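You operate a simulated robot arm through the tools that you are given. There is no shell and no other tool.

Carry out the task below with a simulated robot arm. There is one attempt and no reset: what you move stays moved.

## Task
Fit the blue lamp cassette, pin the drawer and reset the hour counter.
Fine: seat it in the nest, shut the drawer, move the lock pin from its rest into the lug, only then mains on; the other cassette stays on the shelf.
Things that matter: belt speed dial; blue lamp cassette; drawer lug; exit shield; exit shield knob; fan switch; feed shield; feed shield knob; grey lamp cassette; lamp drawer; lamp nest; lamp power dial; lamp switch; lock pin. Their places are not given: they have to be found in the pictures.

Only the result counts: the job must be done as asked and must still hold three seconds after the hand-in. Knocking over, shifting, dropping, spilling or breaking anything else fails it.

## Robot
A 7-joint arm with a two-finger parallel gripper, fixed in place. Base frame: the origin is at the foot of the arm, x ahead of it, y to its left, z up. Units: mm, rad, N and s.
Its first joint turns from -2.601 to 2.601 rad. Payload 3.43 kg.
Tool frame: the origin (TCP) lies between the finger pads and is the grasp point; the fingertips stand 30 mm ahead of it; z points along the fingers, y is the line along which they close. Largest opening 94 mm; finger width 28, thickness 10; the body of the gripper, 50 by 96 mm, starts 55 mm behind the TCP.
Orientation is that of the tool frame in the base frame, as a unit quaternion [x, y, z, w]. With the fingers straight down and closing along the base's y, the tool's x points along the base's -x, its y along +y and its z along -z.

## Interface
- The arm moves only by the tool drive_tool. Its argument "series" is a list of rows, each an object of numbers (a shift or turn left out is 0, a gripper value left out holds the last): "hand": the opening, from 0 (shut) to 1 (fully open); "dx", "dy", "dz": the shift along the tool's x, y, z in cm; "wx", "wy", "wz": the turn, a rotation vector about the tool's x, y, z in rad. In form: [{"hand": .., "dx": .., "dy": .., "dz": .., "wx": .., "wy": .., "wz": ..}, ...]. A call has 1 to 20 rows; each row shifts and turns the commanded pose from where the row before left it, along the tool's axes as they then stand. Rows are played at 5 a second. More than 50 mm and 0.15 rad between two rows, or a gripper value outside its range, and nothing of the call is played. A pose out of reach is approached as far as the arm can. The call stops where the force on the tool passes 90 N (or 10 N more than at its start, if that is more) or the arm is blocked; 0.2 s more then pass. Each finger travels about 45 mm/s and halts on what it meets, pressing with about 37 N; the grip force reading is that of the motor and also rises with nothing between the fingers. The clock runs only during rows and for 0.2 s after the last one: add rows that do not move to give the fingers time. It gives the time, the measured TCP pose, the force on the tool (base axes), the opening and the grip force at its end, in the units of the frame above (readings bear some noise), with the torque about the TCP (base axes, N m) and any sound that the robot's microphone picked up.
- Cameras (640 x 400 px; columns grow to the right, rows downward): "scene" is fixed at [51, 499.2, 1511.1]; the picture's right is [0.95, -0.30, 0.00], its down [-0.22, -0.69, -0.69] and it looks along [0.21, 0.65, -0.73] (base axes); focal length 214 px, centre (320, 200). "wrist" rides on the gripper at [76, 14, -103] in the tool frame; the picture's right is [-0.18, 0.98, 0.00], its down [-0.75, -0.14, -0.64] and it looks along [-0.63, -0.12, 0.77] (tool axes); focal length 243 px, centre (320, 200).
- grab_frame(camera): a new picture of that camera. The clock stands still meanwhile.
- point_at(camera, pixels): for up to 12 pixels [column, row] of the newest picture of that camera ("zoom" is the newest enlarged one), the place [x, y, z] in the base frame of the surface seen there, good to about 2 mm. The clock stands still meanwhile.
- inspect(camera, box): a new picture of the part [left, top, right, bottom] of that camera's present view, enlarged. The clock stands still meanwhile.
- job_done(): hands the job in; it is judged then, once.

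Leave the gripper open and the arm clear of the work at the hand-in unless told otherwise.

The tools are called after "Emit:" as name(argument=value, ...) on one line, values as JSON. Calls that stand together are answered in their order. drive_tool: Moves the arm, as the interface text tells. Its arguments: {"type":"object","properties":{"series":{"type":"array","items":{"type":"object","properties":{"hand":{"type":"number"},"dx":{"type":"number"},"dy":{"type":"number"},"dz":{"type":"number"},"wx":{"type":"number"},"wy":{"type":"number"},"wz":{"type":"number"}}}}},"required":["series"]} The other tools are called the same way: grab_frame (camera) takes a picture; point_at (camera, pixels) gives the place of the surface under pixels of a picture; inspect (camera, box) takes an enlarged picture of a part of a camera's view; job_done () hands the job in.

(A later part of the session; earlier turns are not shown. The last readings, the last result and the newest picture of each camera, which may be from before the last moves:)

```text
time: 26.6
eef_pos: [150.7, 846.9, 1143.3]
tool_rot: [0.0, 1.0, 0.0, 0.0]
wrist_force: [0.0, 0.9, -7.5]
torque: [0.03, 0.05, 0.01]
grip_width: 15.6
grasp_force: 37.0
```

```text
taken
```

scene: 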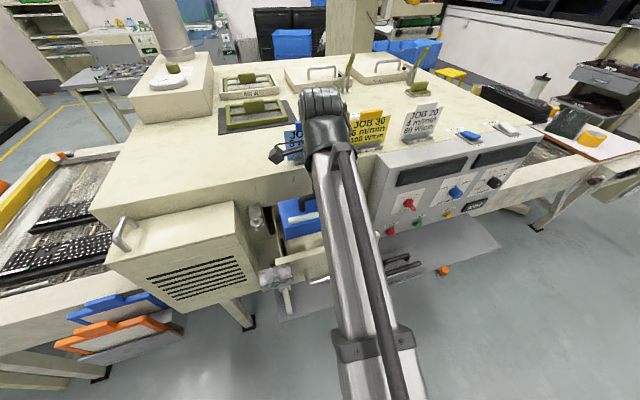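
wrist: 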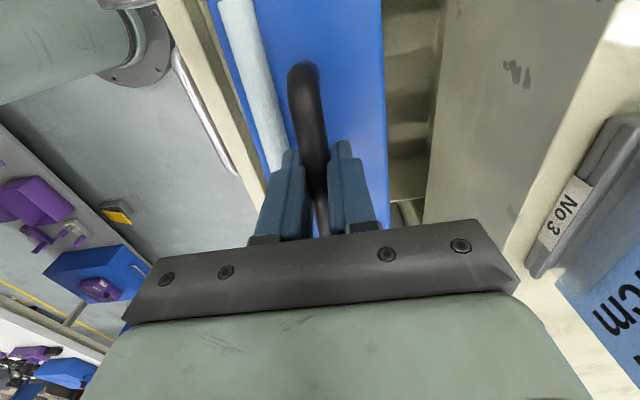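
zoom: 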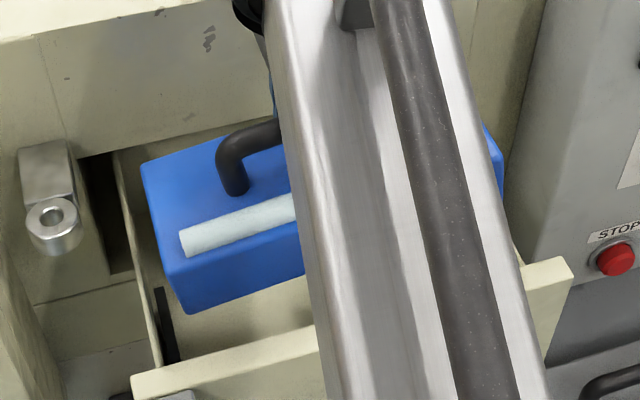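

It's clear now. I'll measure the tilt and the left end of the hanging cassette.

Emit:
point_at(camera="zoom", pixels=[[150, 170], [158, 190], [200, 160], [170, 230], [190, 265], [490, 140], [497, 160], [210, 200], [185, 300], [150, 190], [165, 250], [300, 270]])

Emit:
point_at(camera="wrist", pixels=[[350, 50], [365, 30], [370, 120], [372, 180], [330, 15], [240, 10], [378, 215], [303, 70]])

```text
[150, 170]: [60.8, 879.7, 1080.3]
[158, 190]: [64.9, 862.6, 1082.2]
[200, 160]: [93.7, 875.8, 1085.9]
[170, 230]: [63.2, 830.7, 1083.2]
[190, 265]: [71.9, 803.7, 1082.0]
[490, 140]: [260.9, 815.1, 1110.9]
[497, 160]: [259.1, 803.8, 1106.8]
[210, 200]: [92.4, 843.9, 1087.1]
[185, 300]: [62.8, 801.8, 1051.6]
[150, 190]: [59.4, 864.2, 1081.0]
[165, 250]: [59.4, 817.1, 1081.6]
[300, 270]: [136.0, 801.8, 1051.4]
```

```text
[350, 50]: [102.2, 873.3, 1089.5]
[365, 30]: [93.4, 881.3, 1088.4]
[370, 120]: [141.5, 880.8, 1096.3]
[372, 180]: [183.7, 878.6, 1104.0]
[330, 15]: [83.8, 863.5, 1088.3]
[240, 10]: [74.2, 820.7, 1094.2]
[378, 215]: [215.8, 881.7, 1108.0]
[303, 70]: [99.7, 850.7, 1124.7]
```

The cassette hangs about 0.146 rad high on the right. I'll tilt the tool by the same amount to level it, then measure again.

Emit:
drive_tool(series=[{"wy": 0.05}, {"wy": 0.05}, {"wy": 0.046}, {}])

Emit:
inspect(camera="scene", box=[270, 170, 370, 265])

Emit:
point_at(camera="zoom", pixels=[[150, 170], [158, 190], [200, 160], [170, 230], [180, 265], [490, 150], [497, 170], [210, 200], [185, 300], [150, 190], [165, 270], [300, 270]])

Emit:
grab_frame(camera="wrist")

Emit:
point_at(camera="wrist", pixels=[[350, 50], [365, 30], [370, 120], [372, 180], [330, 15], [378, 215], [303, 70], [380, 100], [383, 150]])

```text
time: 27.6
eef_pos: [150.8, 846.8, 1142.9]
tool_rot: [0.0, 0.997, 0.001, -0.073]
wrist_force: [-0.3, -0.1, -6.9]
torque: [0.0, 0.0, 0.0]
grip_width: 15.7
grasp_force: 37.5
```

```text
4.21 times, centred on (320, 218) of scene
```

zoom: 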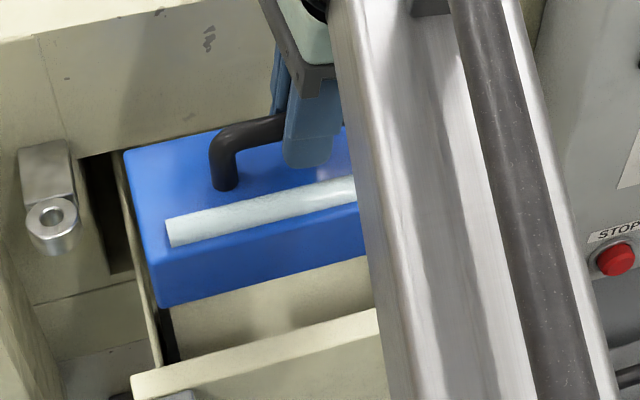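

```text
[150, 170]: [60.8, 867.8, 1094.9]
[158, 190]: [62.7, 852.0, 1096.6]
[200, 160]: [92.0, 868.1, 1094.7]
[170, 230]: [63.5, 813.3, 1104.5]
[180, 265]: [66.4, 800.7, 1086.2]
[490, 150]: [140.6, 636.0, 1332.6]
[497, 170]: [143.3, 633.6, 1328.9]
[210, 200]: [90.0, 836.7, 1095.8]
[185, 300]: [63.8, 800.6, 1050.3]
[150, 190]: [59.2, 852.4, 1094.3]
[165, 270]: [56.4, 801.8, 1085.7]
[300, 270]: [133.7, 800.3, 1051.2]
```

```text
taken
```

wrist: 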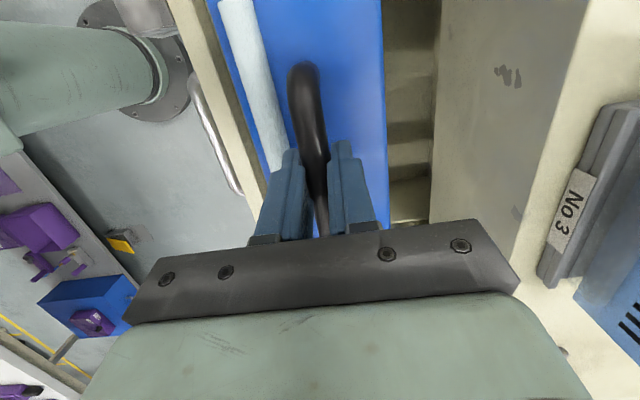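

```text
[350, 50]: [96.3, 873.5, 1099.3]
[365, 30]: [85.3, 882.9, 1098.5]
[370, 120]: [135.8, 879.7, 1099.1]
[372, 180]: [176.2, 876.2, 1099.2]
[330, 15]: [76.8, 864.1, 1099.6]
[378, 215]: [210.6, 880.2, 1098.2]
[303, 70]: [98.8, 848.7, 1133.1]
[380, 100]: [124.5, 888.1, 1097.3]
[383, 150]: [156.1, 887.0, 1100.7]
```

The cassette is level now, with its top at z 1099. I'll find its left and rear edges exactly.

Emit:
inspect(camera="scene", box=[290, 195, 330, 250])

Emit:
point_at(camera="zoom", pixels=[[180, 200], [190, 250], [200, 280], [170, 160], [150, 110], [215, 320], [225, 350], [220, 300], [240, 360], [300, 330], [250, 350], [165, 135]])

Emit:
inspect(camera="wrist", box=[360, 80, 440, 220])

Emit:
point_at(camera="zoom", pixels=[[220, 200], [225, 200], [230, 200], [235, 200], [225, 100], [215, 100], [240, 320], [245, 320], [235, 320], [250, 320], [400, 385]])

```text
7.27 times, centred on (310, 222) of scene
```

zoom: 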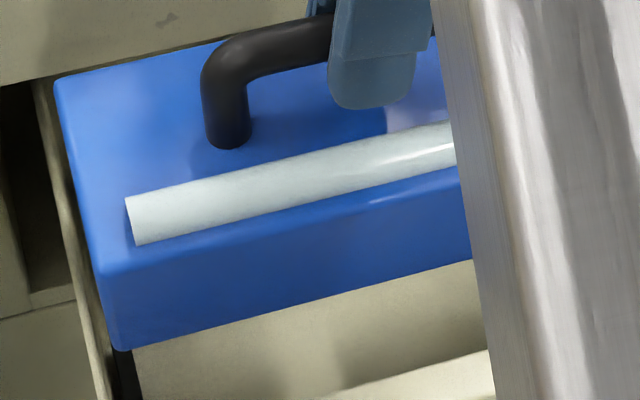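

```text
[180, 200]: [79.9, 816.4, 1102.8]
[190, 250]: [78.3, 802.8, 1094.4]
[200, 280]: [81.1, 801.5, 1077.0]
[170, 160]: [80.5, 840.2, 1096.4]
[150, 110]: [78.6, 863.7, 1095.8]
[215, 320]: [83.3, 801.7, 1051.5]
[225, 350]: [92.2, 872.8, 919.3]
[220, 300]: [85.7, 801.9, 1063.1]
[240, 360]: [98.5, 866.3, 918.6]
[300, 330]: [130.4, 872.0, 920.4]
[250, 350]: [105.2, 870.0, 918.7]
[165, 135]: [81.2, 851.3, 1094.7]
```

```text
2.86 times, centred on (400, 150) of wrist
```

zoom: 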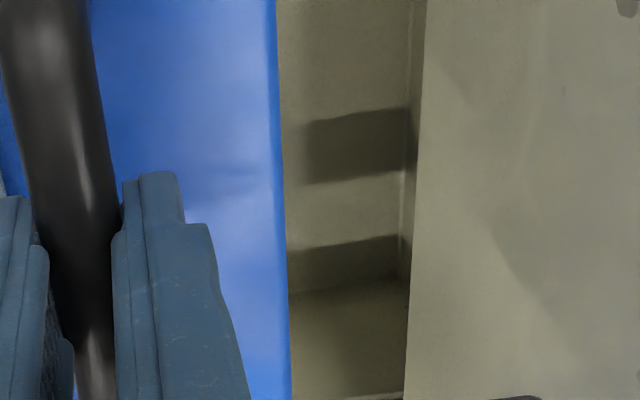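

```text
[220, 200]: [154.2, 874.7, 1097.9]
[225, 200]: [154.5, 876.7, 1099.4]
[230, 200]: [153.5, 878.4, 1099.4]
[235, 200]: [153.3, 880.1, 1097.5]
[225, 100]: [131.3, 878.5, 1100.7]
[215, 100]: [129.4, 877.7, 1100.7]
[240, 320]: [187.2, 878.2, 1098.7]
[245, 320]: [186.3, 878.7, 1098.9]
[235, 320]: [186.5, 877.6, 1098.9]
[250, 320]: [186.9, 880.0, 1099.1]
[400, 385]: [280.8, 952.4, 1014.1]
```

Now the exact edge pixels: the rear edge at zoom column ~278, then the left edges in a fresh scene zoom.

Emit:
point_at(camera="zoom", pixels=[[265, 200], [272, 200], [277, 200], [280, 200], [284, 200], [270, 100], [275, 100], [280, 320], [284, 320], [288, 320]])

Emit:
inspect(camera="scene", box=[290, 195, 330, 250])

Emit:
point_at(camera="zoom", pixels=[[62, 90], [70, 110], [80, 150], [95, 210], [102, 260], [108, 290], [115, 320], [120, 340], [88, 200], [110, 265], [128, 320], [140, 335]])

```text
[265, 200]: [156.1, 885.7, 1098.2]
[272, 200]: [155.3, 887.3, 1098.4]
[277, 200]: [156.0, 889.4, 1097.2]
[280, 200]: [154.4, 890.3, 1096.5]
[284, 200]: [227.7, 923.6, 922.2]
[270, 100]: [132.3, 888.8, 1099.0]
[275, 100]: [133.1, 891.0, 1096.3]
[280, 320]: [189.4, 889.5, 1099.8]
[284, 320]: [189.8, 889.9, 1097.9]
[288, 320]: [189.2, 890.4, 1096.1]
```

```text
7.27 times, centred on (310, 222) of scene
```

zoom: 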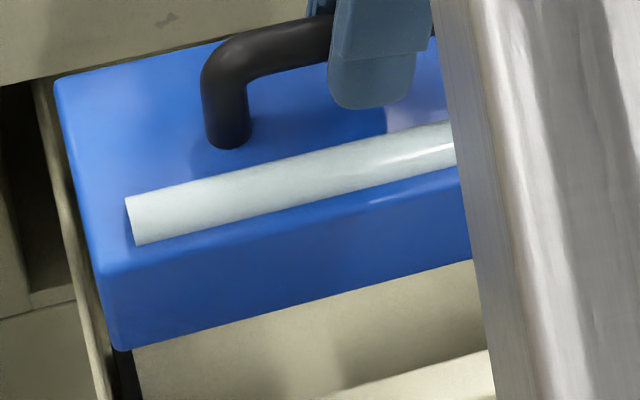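

```text
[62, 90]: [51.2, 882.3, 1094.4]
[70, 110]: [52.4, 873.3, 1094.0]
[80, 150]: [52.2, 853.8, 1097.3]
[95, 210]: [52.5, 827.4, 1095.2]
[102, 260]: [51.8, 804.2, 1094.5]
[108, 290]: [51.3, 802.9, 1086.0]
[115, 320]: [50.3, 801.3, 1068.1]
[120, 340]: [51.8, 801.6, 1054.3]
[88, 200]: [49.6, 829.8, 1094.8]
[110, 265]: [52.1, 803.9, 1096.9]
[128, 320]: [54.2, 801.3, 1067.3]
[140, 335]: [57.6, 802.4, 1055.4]
```

Relative to the TCP the cassette spans x −101.5..+107.5 and y −45.3..+43.7. For the nest (x 53–269, y 800–894) the TCP target is about (157.5, 848). I'll adjust and come down to just above the rails.

Emit:
drive_tool(series=[{"dx": -0.66, "dy": 0.12, "dz": -0.1}, {"dx": -0.291, "dz": 1.979}, {"dx": -0.291, "dz": 1.979}, {"dx": -0.291, "dz": 1.979}, {"dx": -0.291, "dz": 1.979}, {}])

Emit:
inspect(camera="scene", box=[280, 195, 340, 260])

Emit:
grab_frame(camera="wrist")

```text
time: 29.0
eef_pos: [158.0, 847.7, 1061.9]
tool_rot: [0.0, 0.997, 0.0, -0.074]
wrist_force: [0.1, 0.2, -7.7]
torque: [-0.01, 0.04, -0.04]
grip_width: 15.6
grasp_force: 37.1
```

```text
6.15 times, centred on (310, 228) of scene
```

zoom: 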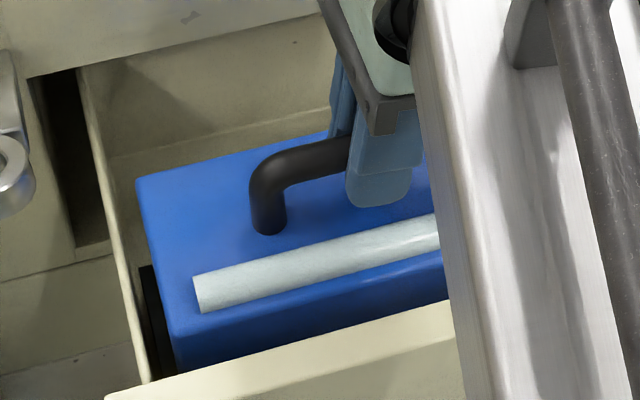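

```text
taken
```

wrist: 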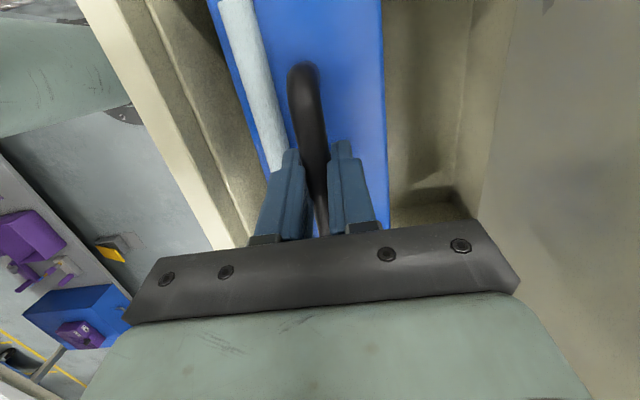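

Before going in I'll check the left rail's inner face against the cassette's left edge.

Emit:
inspect(camera="scene", box=[285, 220, 325, 262])

Emit:
point_at(camera="zoom", pixels=[[140, 260], [150, 300], [145, 230], [130, 230], [165, 320], [120, 160], [110, 110], [150, 200], [165, 280], [175, 330], [160, 340], [170, 345]])

```text
9.52 times, centred on (305, 241) of scene
```

zoom: 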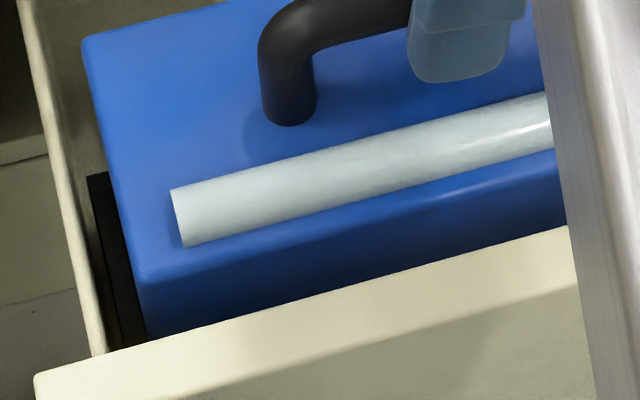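

```text
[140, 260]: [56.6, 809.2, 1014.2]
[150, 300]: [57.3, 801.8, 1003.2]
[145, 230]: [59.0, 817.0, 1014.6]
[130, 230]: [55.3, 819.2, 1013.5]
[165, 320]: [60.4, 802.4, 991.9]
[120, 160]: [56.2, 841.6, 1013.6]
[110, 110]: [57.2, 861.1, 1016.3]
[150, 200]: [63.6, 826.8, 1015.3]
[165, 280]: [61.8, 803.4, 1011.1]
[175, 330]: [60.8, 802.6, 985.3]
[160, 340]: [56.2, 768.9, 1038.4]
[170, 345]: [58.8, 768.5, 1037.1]
```

Emit:
point_at(camera="zoom", pixels=[[92, 190], [100, 190], [105, 200], [100, 230], [110, 230], [116, 230], [110, 280], [120, 280], [126, 280], [118, 320], [128, 320], [136, 320]])

```text
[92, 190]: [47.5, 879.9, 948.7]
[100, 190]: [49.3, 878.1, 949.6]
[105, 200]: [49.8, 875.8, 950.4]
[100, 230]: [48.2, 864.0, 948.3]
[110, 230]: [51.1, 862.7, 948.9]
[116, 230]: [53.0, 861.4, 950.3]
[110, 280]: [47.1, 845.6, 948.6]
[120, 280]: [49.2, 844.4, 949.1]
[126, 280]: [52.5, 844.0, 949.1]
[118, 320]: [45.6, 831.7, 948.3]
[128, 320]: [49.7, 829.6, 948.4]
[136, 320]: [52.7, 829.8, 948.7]
```

The left rail inner is about 53–54 and the cassette's left edge about 55.5. I'll nudge +1 mm in x and lower gently in small steps.

Emit:
drive_tool(series=[{"dx": -0.1, "dz": -0.01}, {"dx": -0.087, "dz": 0.594}, {"dx": -0.087, "dz": 0.594}, {"dx": -0.087, "dz": 0.594}, {}])

```text
time: 30.2
eef_pos: [158.7, 847.4, 1046.9]
tool_rot: [0.0, 0.997, 0.0, -0.072]
wrist_force: [-0.5, -0.4, -9.6]
torque: [-0.02, 0.01, -0.01]
grip_width: 15.8
grasp_force: 36.8
```

There's no contact yet at z 1047. Continuing down in small steps.

Emit:
drive_tool(series=[{"dx": -0.058, "dz": 0.396}, {"dx": -0.058, "dz": 0.396}, {}])

```text
time: 31.0
eef_pos: [157.5, 848.3, 1038.6]
tool_rot: [0.0, 0.997, 0.0, -0.073]
wrist_force: [-0.5, -0.9, -8.6]
torque: [-0.01, 0.02, -0.02]
grip_width: 15.4
grasp_force: 37.0
```

It's still free, and now below the rail tops. Continuing toward the floor.

Emit:
drive_tool(series=[{"dx": -0.058, "dz": 0.396}, {"dx": -0.058, "dz": 0.396}, {"dx": -0.058, "dz": 0.396}, {}])

Emit:
drive_tool(series=[{"dx": -0.044, "dz": 0.297}, {"dx": -0.044, "dz": 0.297}, {}])

Emit:
inspect(camera="scene", box=[270, 190, 380, 265])

```text
time: 32.0
eef_pos: [159.2, 848.0, 1025.4]
tool_rot: [0.0, 0.997, 0.0, -0.073]
wrist_force: [-0.3, -0.8, -8.2]
torque: [0.04, 0.0, 0.0]
grip_width: 15.2
grasp_force: 36.7
```

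```text
time: 32.8
eef_pos: [158.5, 847.6, 1019.7]
tool_rot: [0.0, 0.997, 0.0, -0.073]
wrist_force: [0.1, -0.9, -8.5]
torque: [-0.01, 0.02, 0.02]
grip_width: 15.6
grasp_force: 37.2
```

```text
5.33 times, centred on (325, 228) of scene
```

zoom: 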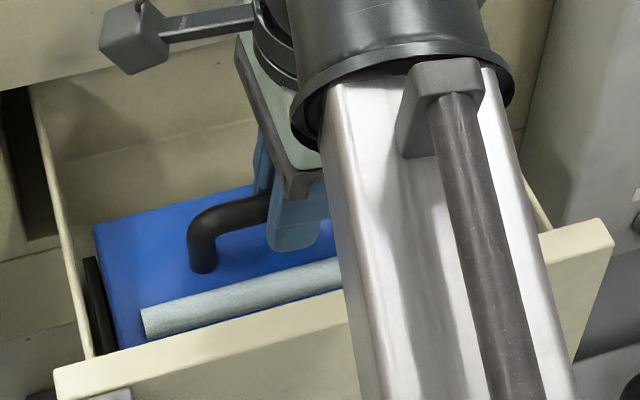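

It's inside the nest with no side load. I'll go down in 2 mm steps until it touches the floor.

Emit:
drive_tool(series=[{"dx": -0.029, "dz": 0.198}, {"dx": -0.029, "dz": 0.198}, {}])

Emit:
drive_tool(series=[{"dx": -0.015, "dz": 0.099}, {"dx": -0.015, "dz": 0.099}, {}])

```text
time: 33.6
eef_pos: [158.8, 848.2, 1017.6]
tool_rot: [0.001, 0.997, 0.001, -0.073]
wrist_force: [4.1, 1.8, 15.7]
torque: [0.01, 1.02, -0.08]
grip_width: 15.7
grasp_force: 37.3
```

```text
time: 34.4
eef_pos: [158.7, 847.3, 1016.2]
tool_rot: [-0.001, 0.997, 0.002, -0.073]
wrist_force: [6.3, 1.3, 51.3]
torque: [0.02, -0.29, -0.02]
grip_width: 15.8
grasp_force: 36.9
```

Floor contact at z 1016, as expected. I'll ease off 1 mm, check the cassette is level, then release.

Emit:
drive_tool(series=[{"dx": 0.02, "dz": -0.12}, {}])

Emit:
grab_frame(camera="wrist")

Emit:
point_at(camera="wrist", pixels=[[350, 50], [365, 30], [370, 120], [372, 180], [330, 15], [378, 210], [380, 100], [225, 60], [400, 100], [388, 100]])

```text
time: 35.0
eef_pos: [159.8, 846.2, 1016.8]
tool_rot: [0.0, 0.997, 0.001, -0.073]
wrist_force: [6.2, 1.3, 48.4]
torque: [0.02, -0.52, -0.04]
grip_width: 15.8
grasp_force: 37.4
```

```text
taken
```

wrist: 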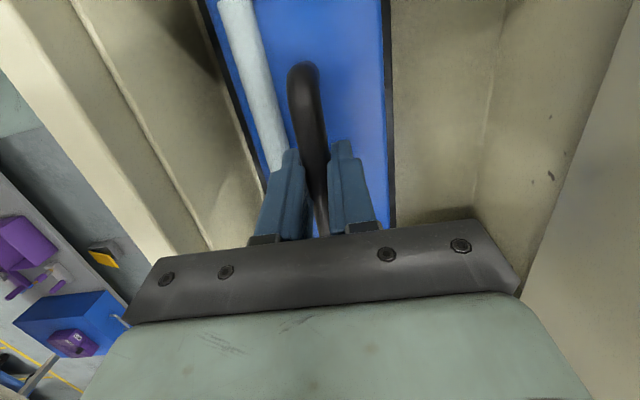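

```text
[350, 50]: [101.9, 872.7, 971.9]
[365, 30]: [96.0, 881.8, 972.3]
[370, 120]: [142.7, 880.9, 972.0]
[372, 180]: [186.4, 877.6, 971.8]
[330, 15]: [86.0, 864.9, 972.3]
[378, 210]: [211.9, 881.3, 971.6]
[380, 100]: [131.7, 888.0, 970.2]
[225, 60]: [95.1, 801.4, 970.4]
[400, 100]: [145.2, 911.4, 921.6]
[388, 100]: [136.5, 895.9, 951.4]
```

The top is level at z 972, so it is seated. I'll open the fingers and lift straight up.

Emit:
drive_tool(series=[{"hand": 0.38}, {}, {}])

Emit:
drive_tool(series=[{"dx": 0.147, "dz": -0.99}, {"dx": 0.29, "dz": -1.98}, {"dx": 0.437, "dz": -2.97}, {"dx": 0.437, "dz": -2.97}, {"dx": 0.437, "dz": -2.97}, {"dx": 0.29, "dz": -1.98}, {"wy": -0.075}, {"wy": -0.071}, {}])

Emit:
grab_frame(camera="wrist")

Emit:
inspect(camera="scene", box=[230, 170, 390, 320])

```text
time: 35.8
eef_pos: [159.0, 848.5, 1015.9]
tool_rot: [0.0, 0.997, 0.0, -0.073]
wrist_force: [-0.3, 0.9, 0.3]
torque: [0.02, 0.02, 0.02]
grip_width: 35.5
grasp_force: 0.0
```

```text
time: 37.8
eef_pos: [158.8, 847.8, 1154.7]
tool_rot: [0.0, 1.0, 0.0, 0.0]
wrist_force: [0.3, -0.1, -0.4]
torque: [-0.01, -0.04, 0.03]
grip_width: 35.6
grasp_force: 0.0
```

```text
taken
```

wrist: 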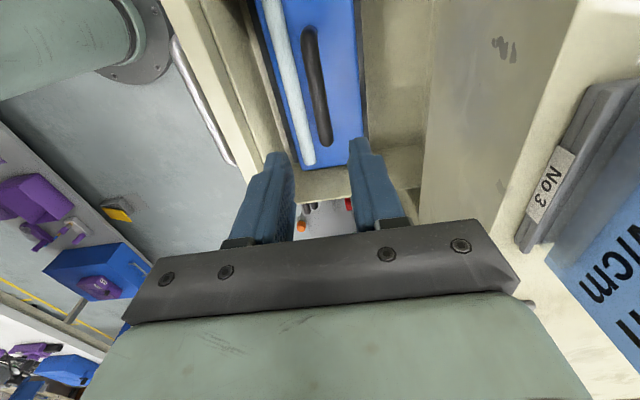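

```text
2.67 times, centred on (310, 245) of scene
```

zoom: 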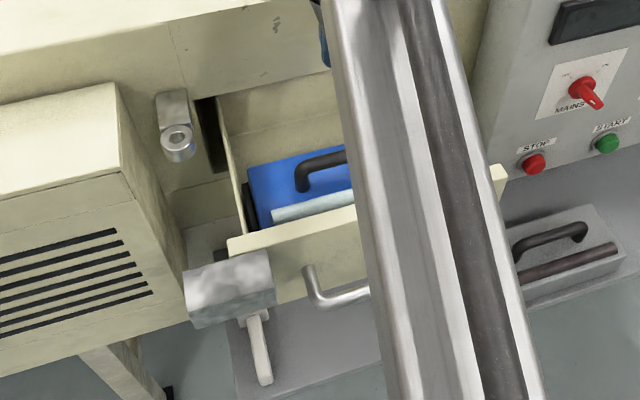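

The cassette sits level in the nest. Next I'll move in front of the drawer handle with the fingers shut, then lower to handle height.

Emit:
drive_tool(series=[{"dy": -3, "hand": 0}, {"dy": -4}, {"dy": -4}, {"dy": -4}, {"dy": -3}, {"dz": 3}, {"dz": 4}, {"dz": 4}, {"dz": 3}, {"dz": 2.2}, {}])

Emit:
inspect(camera="scene", box=[230, 170, 430, 340])

Emit:
grab_frame(camera="wrist")

```text
time: 40.2
eef_pos: [161.0, 678.7, 970.8]
tool_rot: [0.0, 1.0, 0.0, 0.0]
wrist_force: [0.1, 0.1, 0.6]
torque: [0.0, -0.02, -0.05]
grip_width: 0.1
grasp_force: 33.3
out of reach, approached as far as the arm can: row 4, 5
```

```text
2.35 times, centred on (330, 255) of scene
```

zoom: 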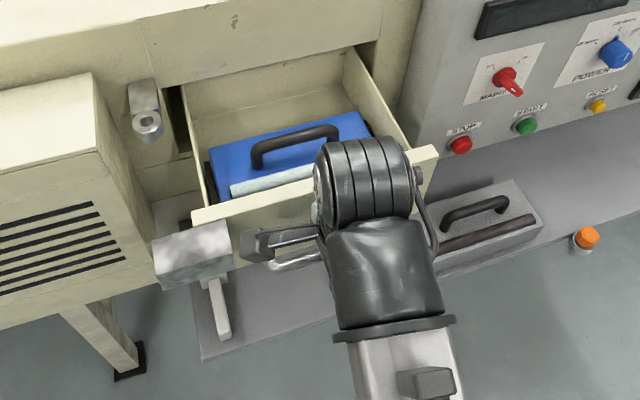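

```text
taken
```

wrist: 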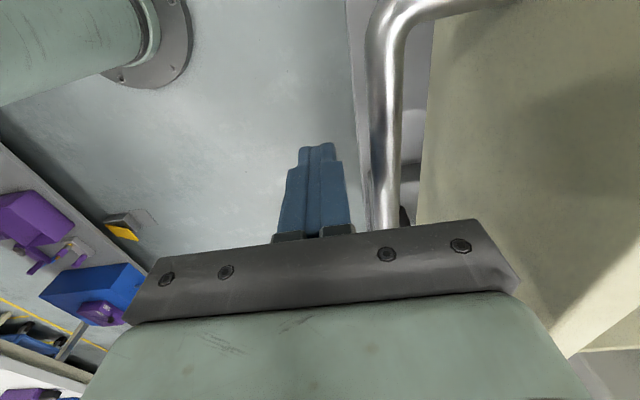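

The fingers are just in front of the handle bar. I'll raise 12 mm and begin pushing +y.

Emit:
drive_tool(series=[{"dz": -1.2}, {"dy": 0.7}, {"dy": 0.7}, {"dy": 1}, {"dy": 1}, {}])

Emit:
inspect(camera="scene", box=[230, 170, 430, 340])

```text
time: 41.6
eef_pos: [159.9, 712.9, 983.0]
tool_rot: [0.0, 1.0, 0.0, 0.0]
wrist_force: [0.0, 0.2, -0.6]
torque: [0.01, 0.03, 0.0]
grip_width: 0.1
grasp_force: 33.2
```

```text
2.35 times, centred on (330, 255) of scene
```

zoom: 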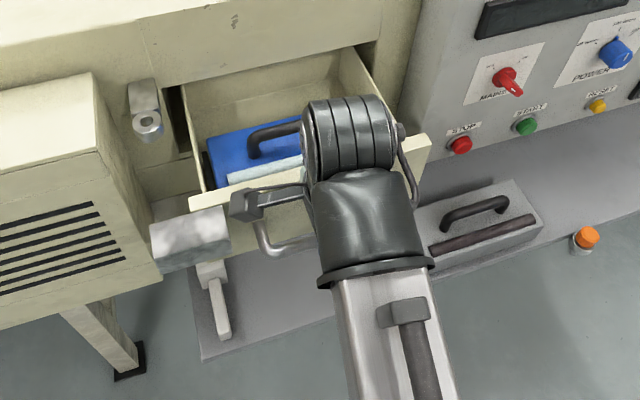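

The drawer moves easily. I'll keep pushing at a moderate speed, then slow near the end.

Emit:
drive_tool(series=[{"dy": 1}, {"dy": 1}, {"dy": 1}, {"dy": 1}, {"dy": 1}, {"dy": 1}, {"dy": 1}, {"dy": 1}, {"dy": 1}, {"dy": 1}, {}])

Emit:
inspect(camera="scene", box=[230, 150, 430, 320])

Emit:
grab_frame(camera="wrist")

```text
time: 44.0
eef_pos: [160.8, 813.0, 982.2]
tool_rot: [0.0, 1.0, 0.001, 0.0]
wrist_force: [-0.6, 0.4, -0.5]
torque: [0.0, 0.0, 0.01]
grip_width: 0.1
grasp_force: 32.7
```

```text
2.35 times, centred on (330, 235) of scene
```

zoom: 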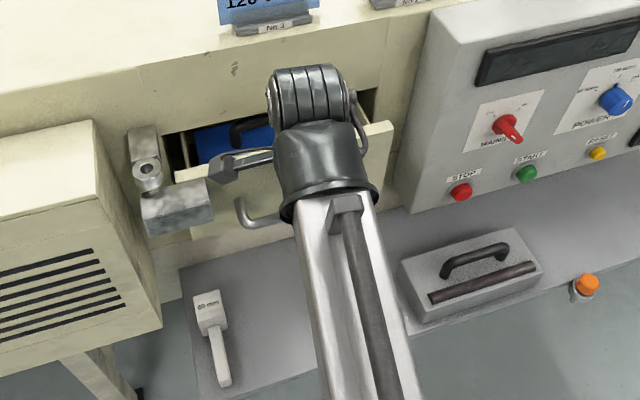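

```text
taken
```

wrist: 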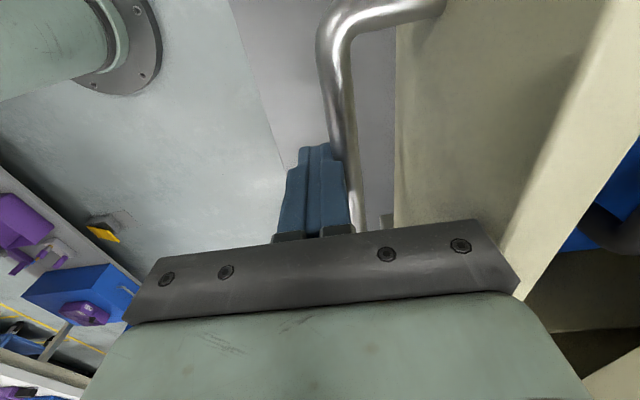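

Continuing with finer steps, watching for the end stop.

Emit:
drive_tool(series=[{"dy": 1}, {"dy": 1}, {"dy": 1}, {"dy": 0.5}, {}])

Emit:
drive_tool(series=[{"dy": 0.4}, {"dy": 0.4}, {"dy": 0.3}, {}])

Emit:
inspect(camera="scene", box=[230, 150, 430, 320])

```text
time: 45.2
eef_pos: [159.5, 848.2, 983.0]
tool_rot: [0.001, 1.0, 0.0, 0.0]
wrist_force: [-0.5, -0.7, 0.4]
torque: [-0.02, -0.02, 0.0]
grip_width: 0.3
grasp_force: 33.5
```

```text
time: 46.2
eef_pos: [160.2, 858.8, 984.3]
tool_rot: [0.0, 1.0, 0.0, 0.0]
wrist_force: [-0.8, -1.4, 0.4]
torque: [0.02, -0.02, 0.02]
grip_width: 0.2
grasp_force: 33.0
```

```text
2.35 times, centred on (330, 235) of scene
```

zoom: 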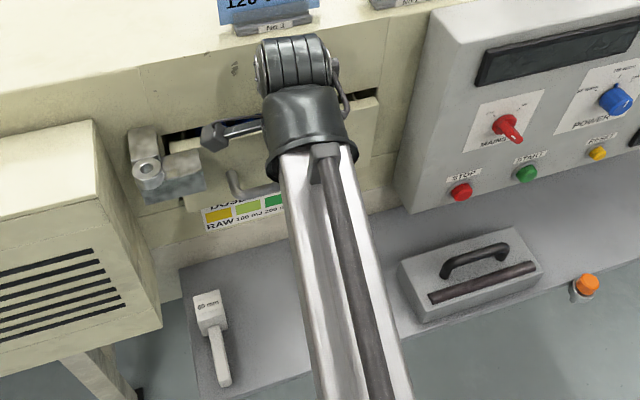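

It's nearly closed. I'll use 2 mm steps until the force rises.

Emit:
drive_tool(series=[{"dy": 0.2}, {"dy": 0.2}, {"dy": 0.2}, {}])

Emit:
drive_tool(series=[{"dy": 0.2}, {"dy": 0.2}, {"dy": 0.2}, {}])

Emit:
inspect(camera="scene", box=[240, 180, 360, 280])

```text
time: 47.2
eef_pos: [159.6, 865.4, 982.0]
tool_rot: [-0.001, 1.0, 0.0, 0.0]
wrist_force: [-0.1, -0.7, 0.4]
torque: [-0.01, 0.0, -0.01]
grip_width: 0.1
grasp_force: 33.3
```

```text
time: 48.2
eef_pos: [160.9, 867.2, 982.7]
tool_rot: [0.0, 1.0, -0.003, 0.0]
wrist_force: [-0.8, -30.9, -8.8]
torque: [-0.36, -0.04, 0.24]
grip_width: 0.0
grasp_force: 33.1
```

```text
4.00 times, centred on (300, 230) of scene
```

zoom: 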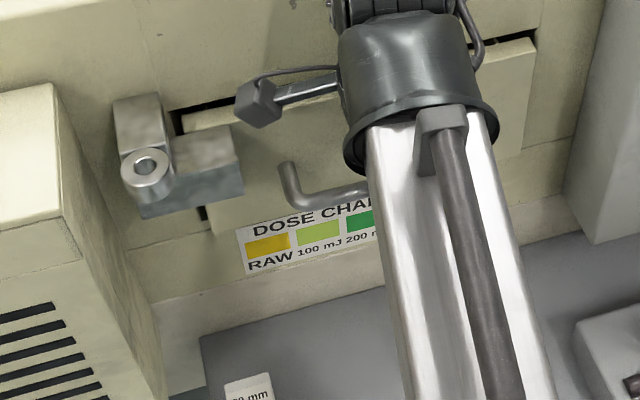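

The end stop is reached (31 N at y 867) and the drawer is shut. I'll back off and look at the lug from the wrist camera.

Emit:
drive_tool(series=[{"dy": -1}, {"dy": -3}, {"dy": -4}, {"dy": -4}, {"dz": -4}, {"dz": -4}, {"dz": -4}, {"dz": -3}, {}])

Emit:
inspect(camera="scene", box=[240, 180, 360, 280])

Emit:
point_at(camera="zoom", pixels=[[200, 125], [450, 60], [210, 150], [180, 190], [146, 165], [180, 215], [146, 200], [125, 190], [240, 200], [300, 190]])

Emit:
grab_frame(camera="wrist")

```text
time: 50.2
eef_pos: [160.0, 750.2, 1132.2]
tool_rot: [0.0, 1.0, 0.0, 0.0]
wrist_force: [0.2, 0.7, 0.0]
torque: [0.0, 0.0, -0.01]
grip_width: 0.0
grasp_force: 33.1
```

```text
4.00 times, centred on (300, 230) of scene
```

zoom: 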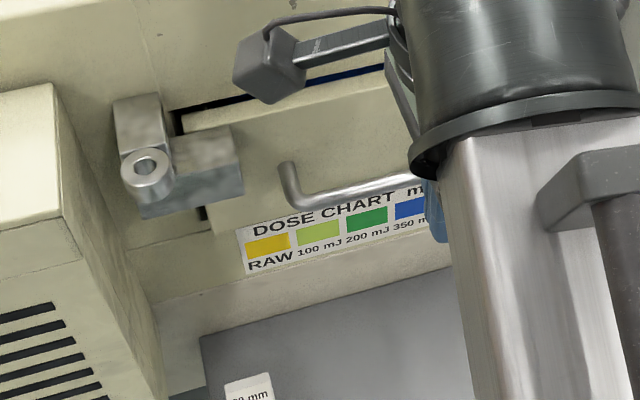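

```text
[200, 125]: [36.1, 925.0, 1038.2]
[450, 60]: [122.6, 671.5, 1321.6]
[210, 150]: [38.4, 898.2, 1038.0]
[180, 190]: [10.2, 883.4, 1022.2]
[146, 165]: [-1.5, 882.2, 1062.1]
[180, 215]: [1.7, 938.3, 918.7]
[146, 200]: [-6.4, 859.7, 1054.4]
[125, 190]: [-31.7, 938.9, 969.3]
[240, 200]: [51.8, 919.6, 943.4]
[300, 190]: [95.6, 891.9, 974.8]
```

```text
taken
```

wrist: 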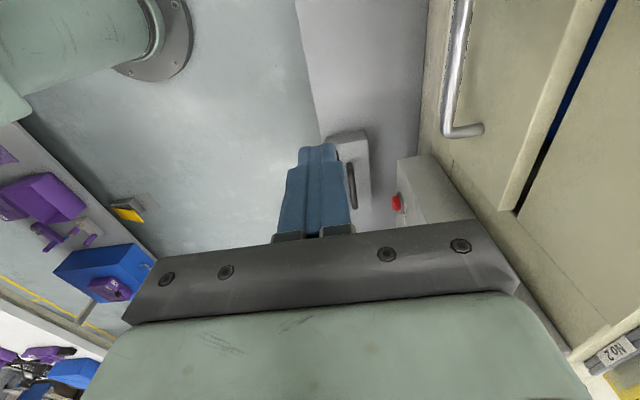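

The drawer is closed and its block now sits at y 883–919, just behind the lug hole. Next is the pin, so I'll move to where the wrist camera sees it obliquely.

Emit:
drive_tool(series=[{"dx": -4, "dy": -0.6, "dz": 2.4, "hand": 0.5}, {"dx": -4, "dy": -0.6, "dz": 2.4}, {"dx": -4, "dy": -0.6, "dz": 2.4}, {"dx": -4, "dy": -0.7, "dz": 2.5}, {"dx": -4, "dy": -0.7, "dz": 2.5}, {"dx": -4, "dy": -0.7, "dz": 2.5}, {"dx": -4, "dy": -0.7, "dz": 2.5}, {}])

Emit:
inspect(camera="wrist", box=[240, 100, 400, 240])

Emit:
inspect(camera="scene", box=[425, 250, 465, 290])

```text
time: 52.0
eef_pos: [439.5, 703.6, 961.1]
tool_rot: [0.0, 1.0, -0.001, 0.0]
wrist_force: [-0.3, 0.1, -0.1]
torque: [-0.02, -0.01, -0.01]
grip_width: 47.3
grasp_force: 0.0
```

```text
2.86 times, centred on (320, 170) of wrist
```

zoom: 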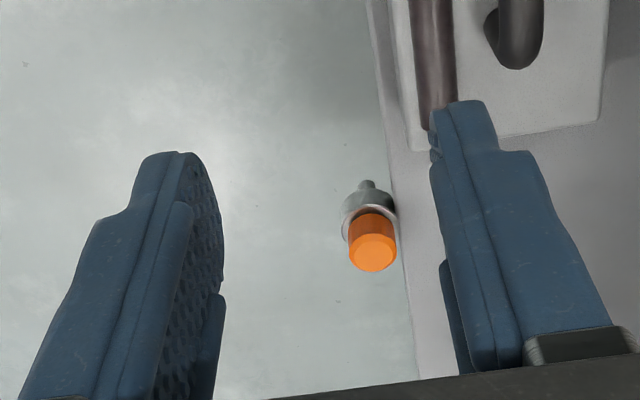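

```text
10.00 times, centred on (445, 270) of scene
```

zoom: 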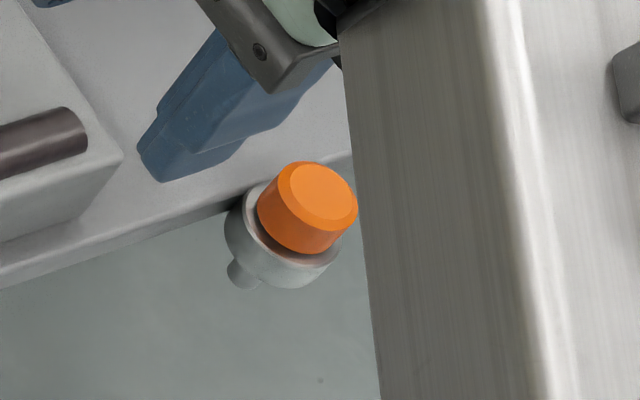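

The pin has an orange head seated in a ring, and its shank pokes out below. I'll measure it in both views.

Emit:
point_at(camera="zoom", pixels=[[320, 190], [285, 185], [350, 210], [300, 165], [310, 225], [300, 240], [265, 200], [250, 210], [335, 258], [290, 275], [243, 278], [280, 260]])

Emit:
inspect(camera="wrist", box=[310, 140, 360, 205])

Emit:
point_at(camera="zoom", pixels=[[350, 260], [325, 260], [375, 260], [350, 240], [350, 280], [350, 215], [350, 195], [310, 190], [345, 135], [345, 115], [390, 190], [350, 175]])

```text
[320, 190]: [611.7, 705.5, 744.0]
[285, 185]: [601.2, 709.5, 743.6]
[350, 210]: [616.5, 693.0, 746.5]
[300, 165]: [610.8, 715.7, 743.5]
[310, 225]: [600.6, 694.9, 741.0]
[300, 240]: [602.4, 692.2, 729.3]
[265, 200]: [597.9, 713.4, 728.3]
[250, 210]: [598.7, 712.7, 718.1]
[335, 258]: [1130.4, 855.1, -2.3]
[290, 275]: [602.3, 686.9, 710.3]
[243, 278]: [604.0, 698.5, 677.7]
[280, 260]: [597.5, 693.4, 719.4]
```

```text
6.15 times, centred on (335, 172) of wrist
```

zoom: 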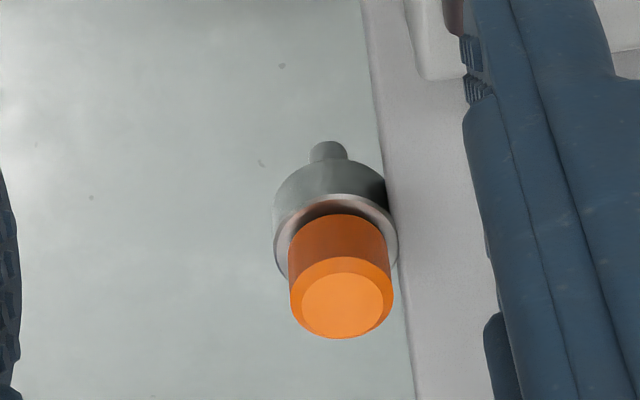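

```text
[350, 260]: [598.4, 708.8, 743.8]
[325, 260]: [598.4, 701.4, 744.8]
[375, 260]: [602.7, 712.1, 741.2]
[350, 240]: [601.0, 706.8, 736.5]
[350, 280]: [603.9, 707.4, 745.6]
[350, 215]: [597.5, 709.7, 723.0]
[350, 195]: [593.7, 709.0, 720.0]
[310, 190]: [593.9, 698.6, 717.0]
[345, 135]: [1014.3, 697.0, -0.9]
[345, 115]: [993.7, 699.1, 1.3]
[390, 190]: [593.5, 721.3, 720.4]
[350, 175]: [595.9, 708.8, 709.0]
```

The head is z 720–746, about 26 mm across, centred near (611, 704.5), and the ring top is z 720. I'll move above it and check centring.

Emit:
drive_tool(series=[{"dx": -4.3}, {"dx": -4.3}, {"dx": -4.3}, {"dx": -4.2, "dy": 0.1}, {"dz": 3.5}, {"dz": 3.5}, {"dz": 3.5}, {"dz": 2.5}, {}])

Emit:
inspect(camera="wrist", box=[240, 20, 400, 240])

Emit:
inspect(camera="scene", box=[410, 220, 490, 290])

```text
time: 54.0
eef_pos: [611.2, 704.9, 831.2]
tool_rot: [0.0, 1.0, 0.0, 0.0]
wrist_force: [0.2, 0.2, 0.1]
torque: [-0.02, -0.01, -0.01]
grip_width: 47.0
grasp_force: 0.2
```

```text
1.82 times, centred on (320, 130) of wrist
```

zoom: 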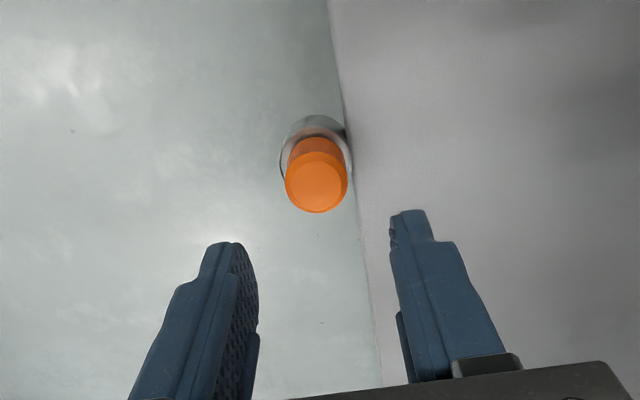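

```text
5.71 times, centred on (450, 255) of scene
```

zoom: 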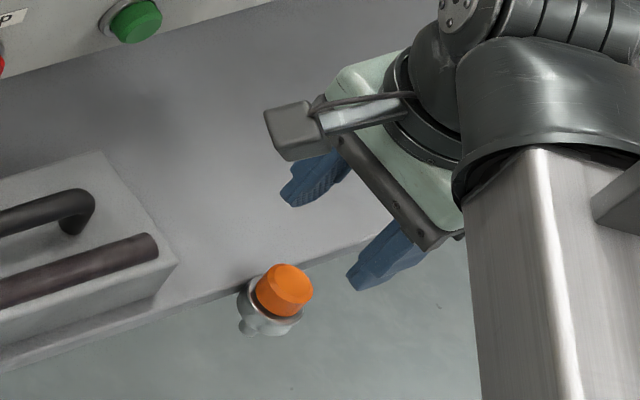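

Measure the head's top centre from this closer wrist view, around pixel (318,122).

Emit:
inspect(camera="wrist", box=[285, 85, 350, 145])

Emit:
point_at(camera="wrist", pixels=[[318, 122], [308, 122], [328, 122], [318, 114], [318, 130], [303, 122], [333, 122], [318, 141]])

Emit:
point_at(camera="zoom", pixels=[[315, 240], [220, 240], [400, 240], [315, 180], [315, 310], [315, 335], [240, 250], [390, 250]])

```text
6.67 times, centred on (318, 115) of wrist
```

zoom: 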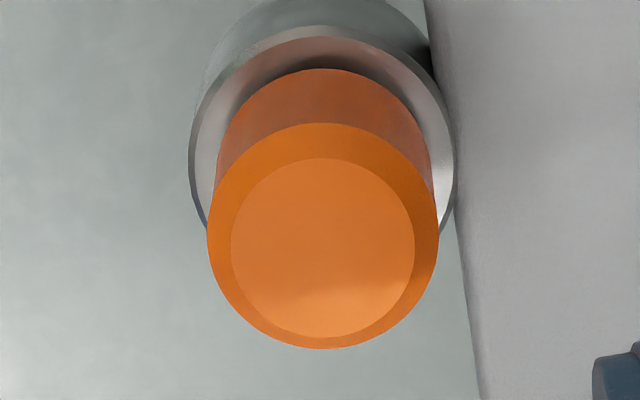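

```text
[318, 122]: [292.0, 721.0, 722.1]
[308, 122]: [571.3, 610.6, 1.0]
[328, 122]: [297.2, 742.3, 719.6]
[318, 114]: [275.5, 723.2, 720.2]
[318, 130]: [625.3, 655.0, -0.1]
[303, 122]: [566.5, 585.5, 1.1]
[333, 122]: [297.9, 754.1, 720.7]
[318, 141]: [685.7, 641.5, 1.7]
```

```text
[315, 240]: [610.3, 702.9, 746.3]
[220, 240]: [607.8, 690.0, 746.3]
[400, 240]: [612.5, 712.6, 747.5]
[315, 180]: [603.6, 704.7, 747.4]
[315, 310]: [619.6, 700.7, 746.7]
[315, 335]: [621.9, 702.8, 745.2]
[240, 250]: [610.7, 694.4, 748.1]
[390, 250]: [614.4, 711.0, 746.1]
```

The head centre is about (611, 703.8). I'll come down with the fingers straddling the head to TCP z≈755.

Emit:
drive_tool(series=[{"dy": -0.1, "dz": 2}, {"dz": 2}, {"dz": 2}, {"dz": 1.6}, {}])

Emit:
inspect(camera="wrist", box=[240, 20, 400, 240])

Emit:
inspect(camera="scene", box=[410, 220, 490, 290])

```text
time: 55.2
eef_pos: [612.1, 704.5, 755.3]
tool_rot: [0.0, 1.0, -0.001, 0.0]
wrist_force: [-0.7, 0.8, -0.6]
torque: [0.06, -0.02, 0.03]
grip_width: 47.1
grasp_force: 0.0
```

```text
1.82 times, centred on (320, 130) of wrist
```

zoom: 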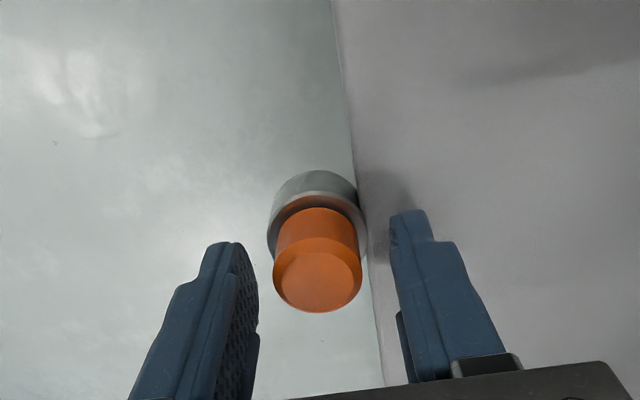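

```text
5.71 times, centred on (450, 255) of scene
```

zoom: 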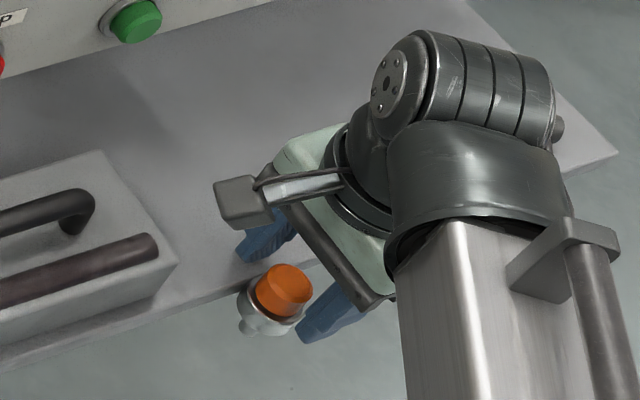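

The head is between the fingers. Closing on it.

Emit:
drive_tool(series=[{"hand": 0}, {}, {}, {}])

Emit:
drive_tool(series=[{"dz": -0.5}, {"dz": -1}, {"dz": -1.5}, {"dz": -2}, {"dz": -2}, {"dz": -2}, {"dz": -2}, {}])

Emit:
inspect(camera="wrist", box=[240, 100, 400, 240])

Emit:
inspect(camera="scene", box=[400, 170, 500, 290])

```text
time: 56.2
eef_pos: [612.6, 704.5, 754.7]
tool_rot: [0.0, 1.0, 0.0, 0.001]
wrist_force: [-0.8, 0.1, -0.3]
torque: [0.0, 0.03, 0.02]
grip_width: 26.2
grasp_force: 37.1
```

```text
time: 58.0
eef_pos: [611.2, 703.5, 865.0]
tool_rot: [-0.001, 1.0, 0.0, 0.0]
wrist_force: [-0.4, 0.0, -1.6]
torque: [-0.01, 0.03, 0.01]
grip_width: 26.3
grasp_force: 36.9
```

```text
2.86 times, centred on (320, 170) of wrist
```

zoom: 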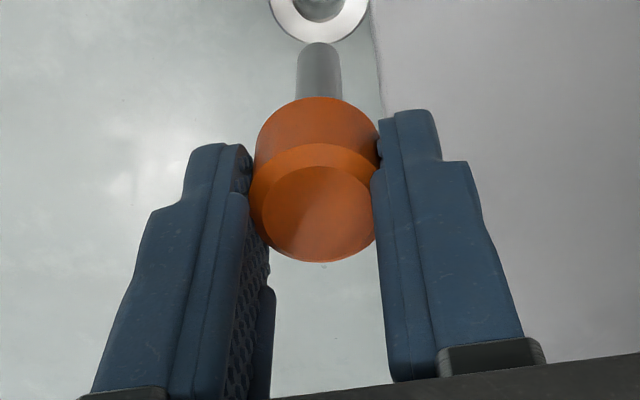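

```text
3.33 times, centred on (450, 230) of scene
```

zoom: 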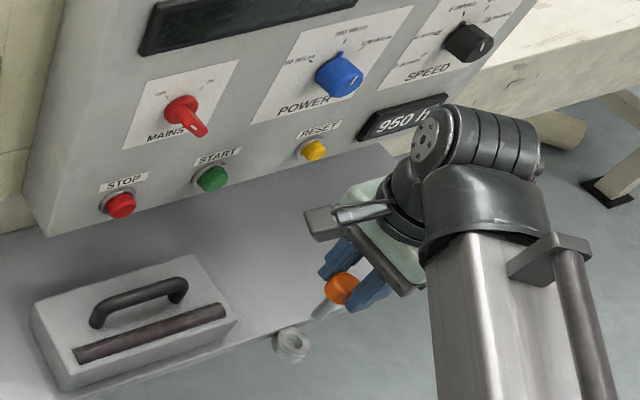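

The pin is held (26 mm head) with its shank hanging straight. I'll lift to about z 1100, then travel left toward the lug.

Emit:
drive_tool(series=[{"dz": -4.5}, {"dz": -4.5}, {"dz": -4.5}, {"dz": -4.5}, {"dz": -4.5}, {"dx": 4.3, "dy": 0.7, "dz": -0.5}, {"dx": 4.3, "dy": 0.7, "dz": -0.5}, {"dx": 4.3, "dy": 0.7, "dz": -0.5}, {"dx": 4.3, "dy": 0.7, "dz": -0.5}, {"dx": 4.3, "dy": 0.7, "dz": -0.5}, {"dx": 4.3, "dy": 0.7, "dz": -0.5}, {"dx": 4.3, "dy": 0.7, "dz": -0.5}, {"dx": 4.3, "dy": 0.7, "dz": -0.5}, {"dx": 4.3, "dy": 0.7, "dz": -0.5}, {"dx": 4.3, "dy": 0.7, "dz": -0.5}, {"dx": 4.3, "dy": 0.7, "dz": -0.5}, {"dx": 4.3, "dy": 0.7, "dz": -0.5}, {"dx": 4.3, "dy": 0.7, "dz": -0.5}, {"dx": 3.5, "dy": 0.5, "dz": -0.5}, {}])

Emit:
grab_frame(camera="wrist")

Emit:
inspect(camera="scene", box=[210, 150, 330, 250])

```text
time: 62.2
eef_pos: [17.8, 800.3, 1159.7]
tool_rot: [0.0, 1.0, 0.0, 0.0]
wrist_force: [-0.5, -0.4, -0.9]
torque: [0.01, 0.03, 0.03]
grip_width: 26.3
grasp_force: 37.3
```

```text
taken
```

wrist: 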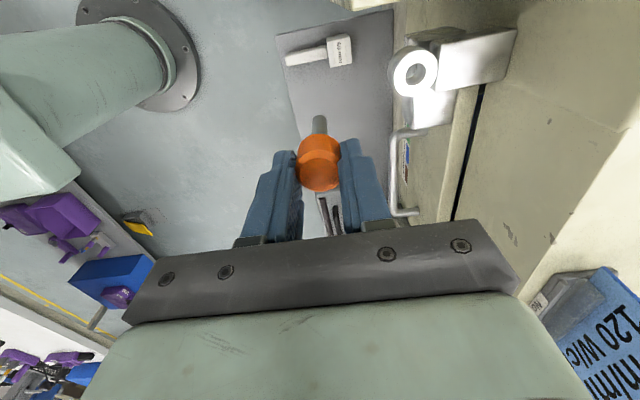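

```text
4.00 times, centred on (270, 200) of scene
```

zoom: 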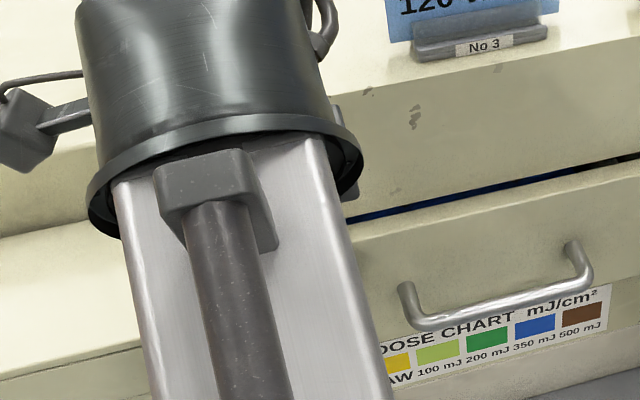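

Both the lug ring (413,73) and the pin (318,150) are in view. I'll zoom in and measure the hole centre and the shank tip.

Emit:
inspect(camera="wrist", box=[290, 20, 530, 200])

Emit:
inspect(camera="wrist", box=[370, 30, 450, 120])

Emit:
point_at(camera="zoom", pixels=[[220, 200], [400, 200], [310, 110], [310, 300], [245, 200], [360, 200], [310, 130], [310, 280], [250, 260], [380, 130]])

```text
2.22 times, centred on (410, 110) of wrist
```

zoom: 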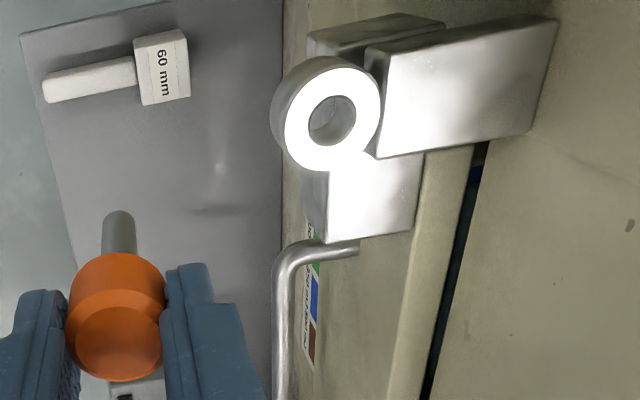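

```text
4.44 times, centred on (410, 75) of wrist
```

zoom: 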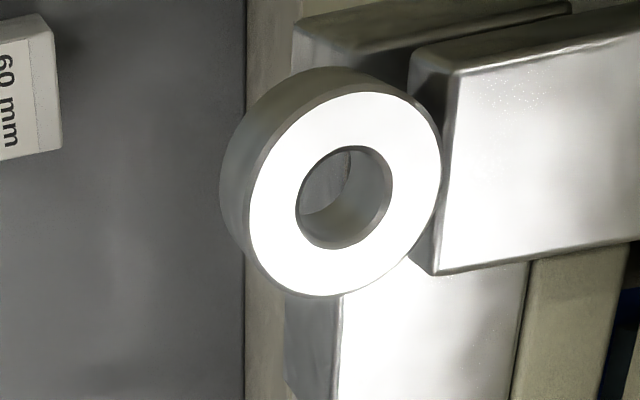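

```text
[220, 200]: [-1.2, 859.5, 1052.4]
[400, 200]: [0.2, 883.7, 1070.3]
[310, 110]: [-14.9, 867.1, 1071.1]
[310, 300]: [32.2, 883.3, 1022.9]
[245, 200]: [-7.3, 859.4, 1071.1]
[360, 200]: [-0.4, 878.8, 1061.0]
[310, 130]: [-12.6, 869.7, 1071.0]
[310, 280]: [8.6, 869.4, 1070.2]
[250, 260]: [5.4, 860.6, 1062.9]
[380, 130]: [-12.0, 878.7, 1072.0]
```

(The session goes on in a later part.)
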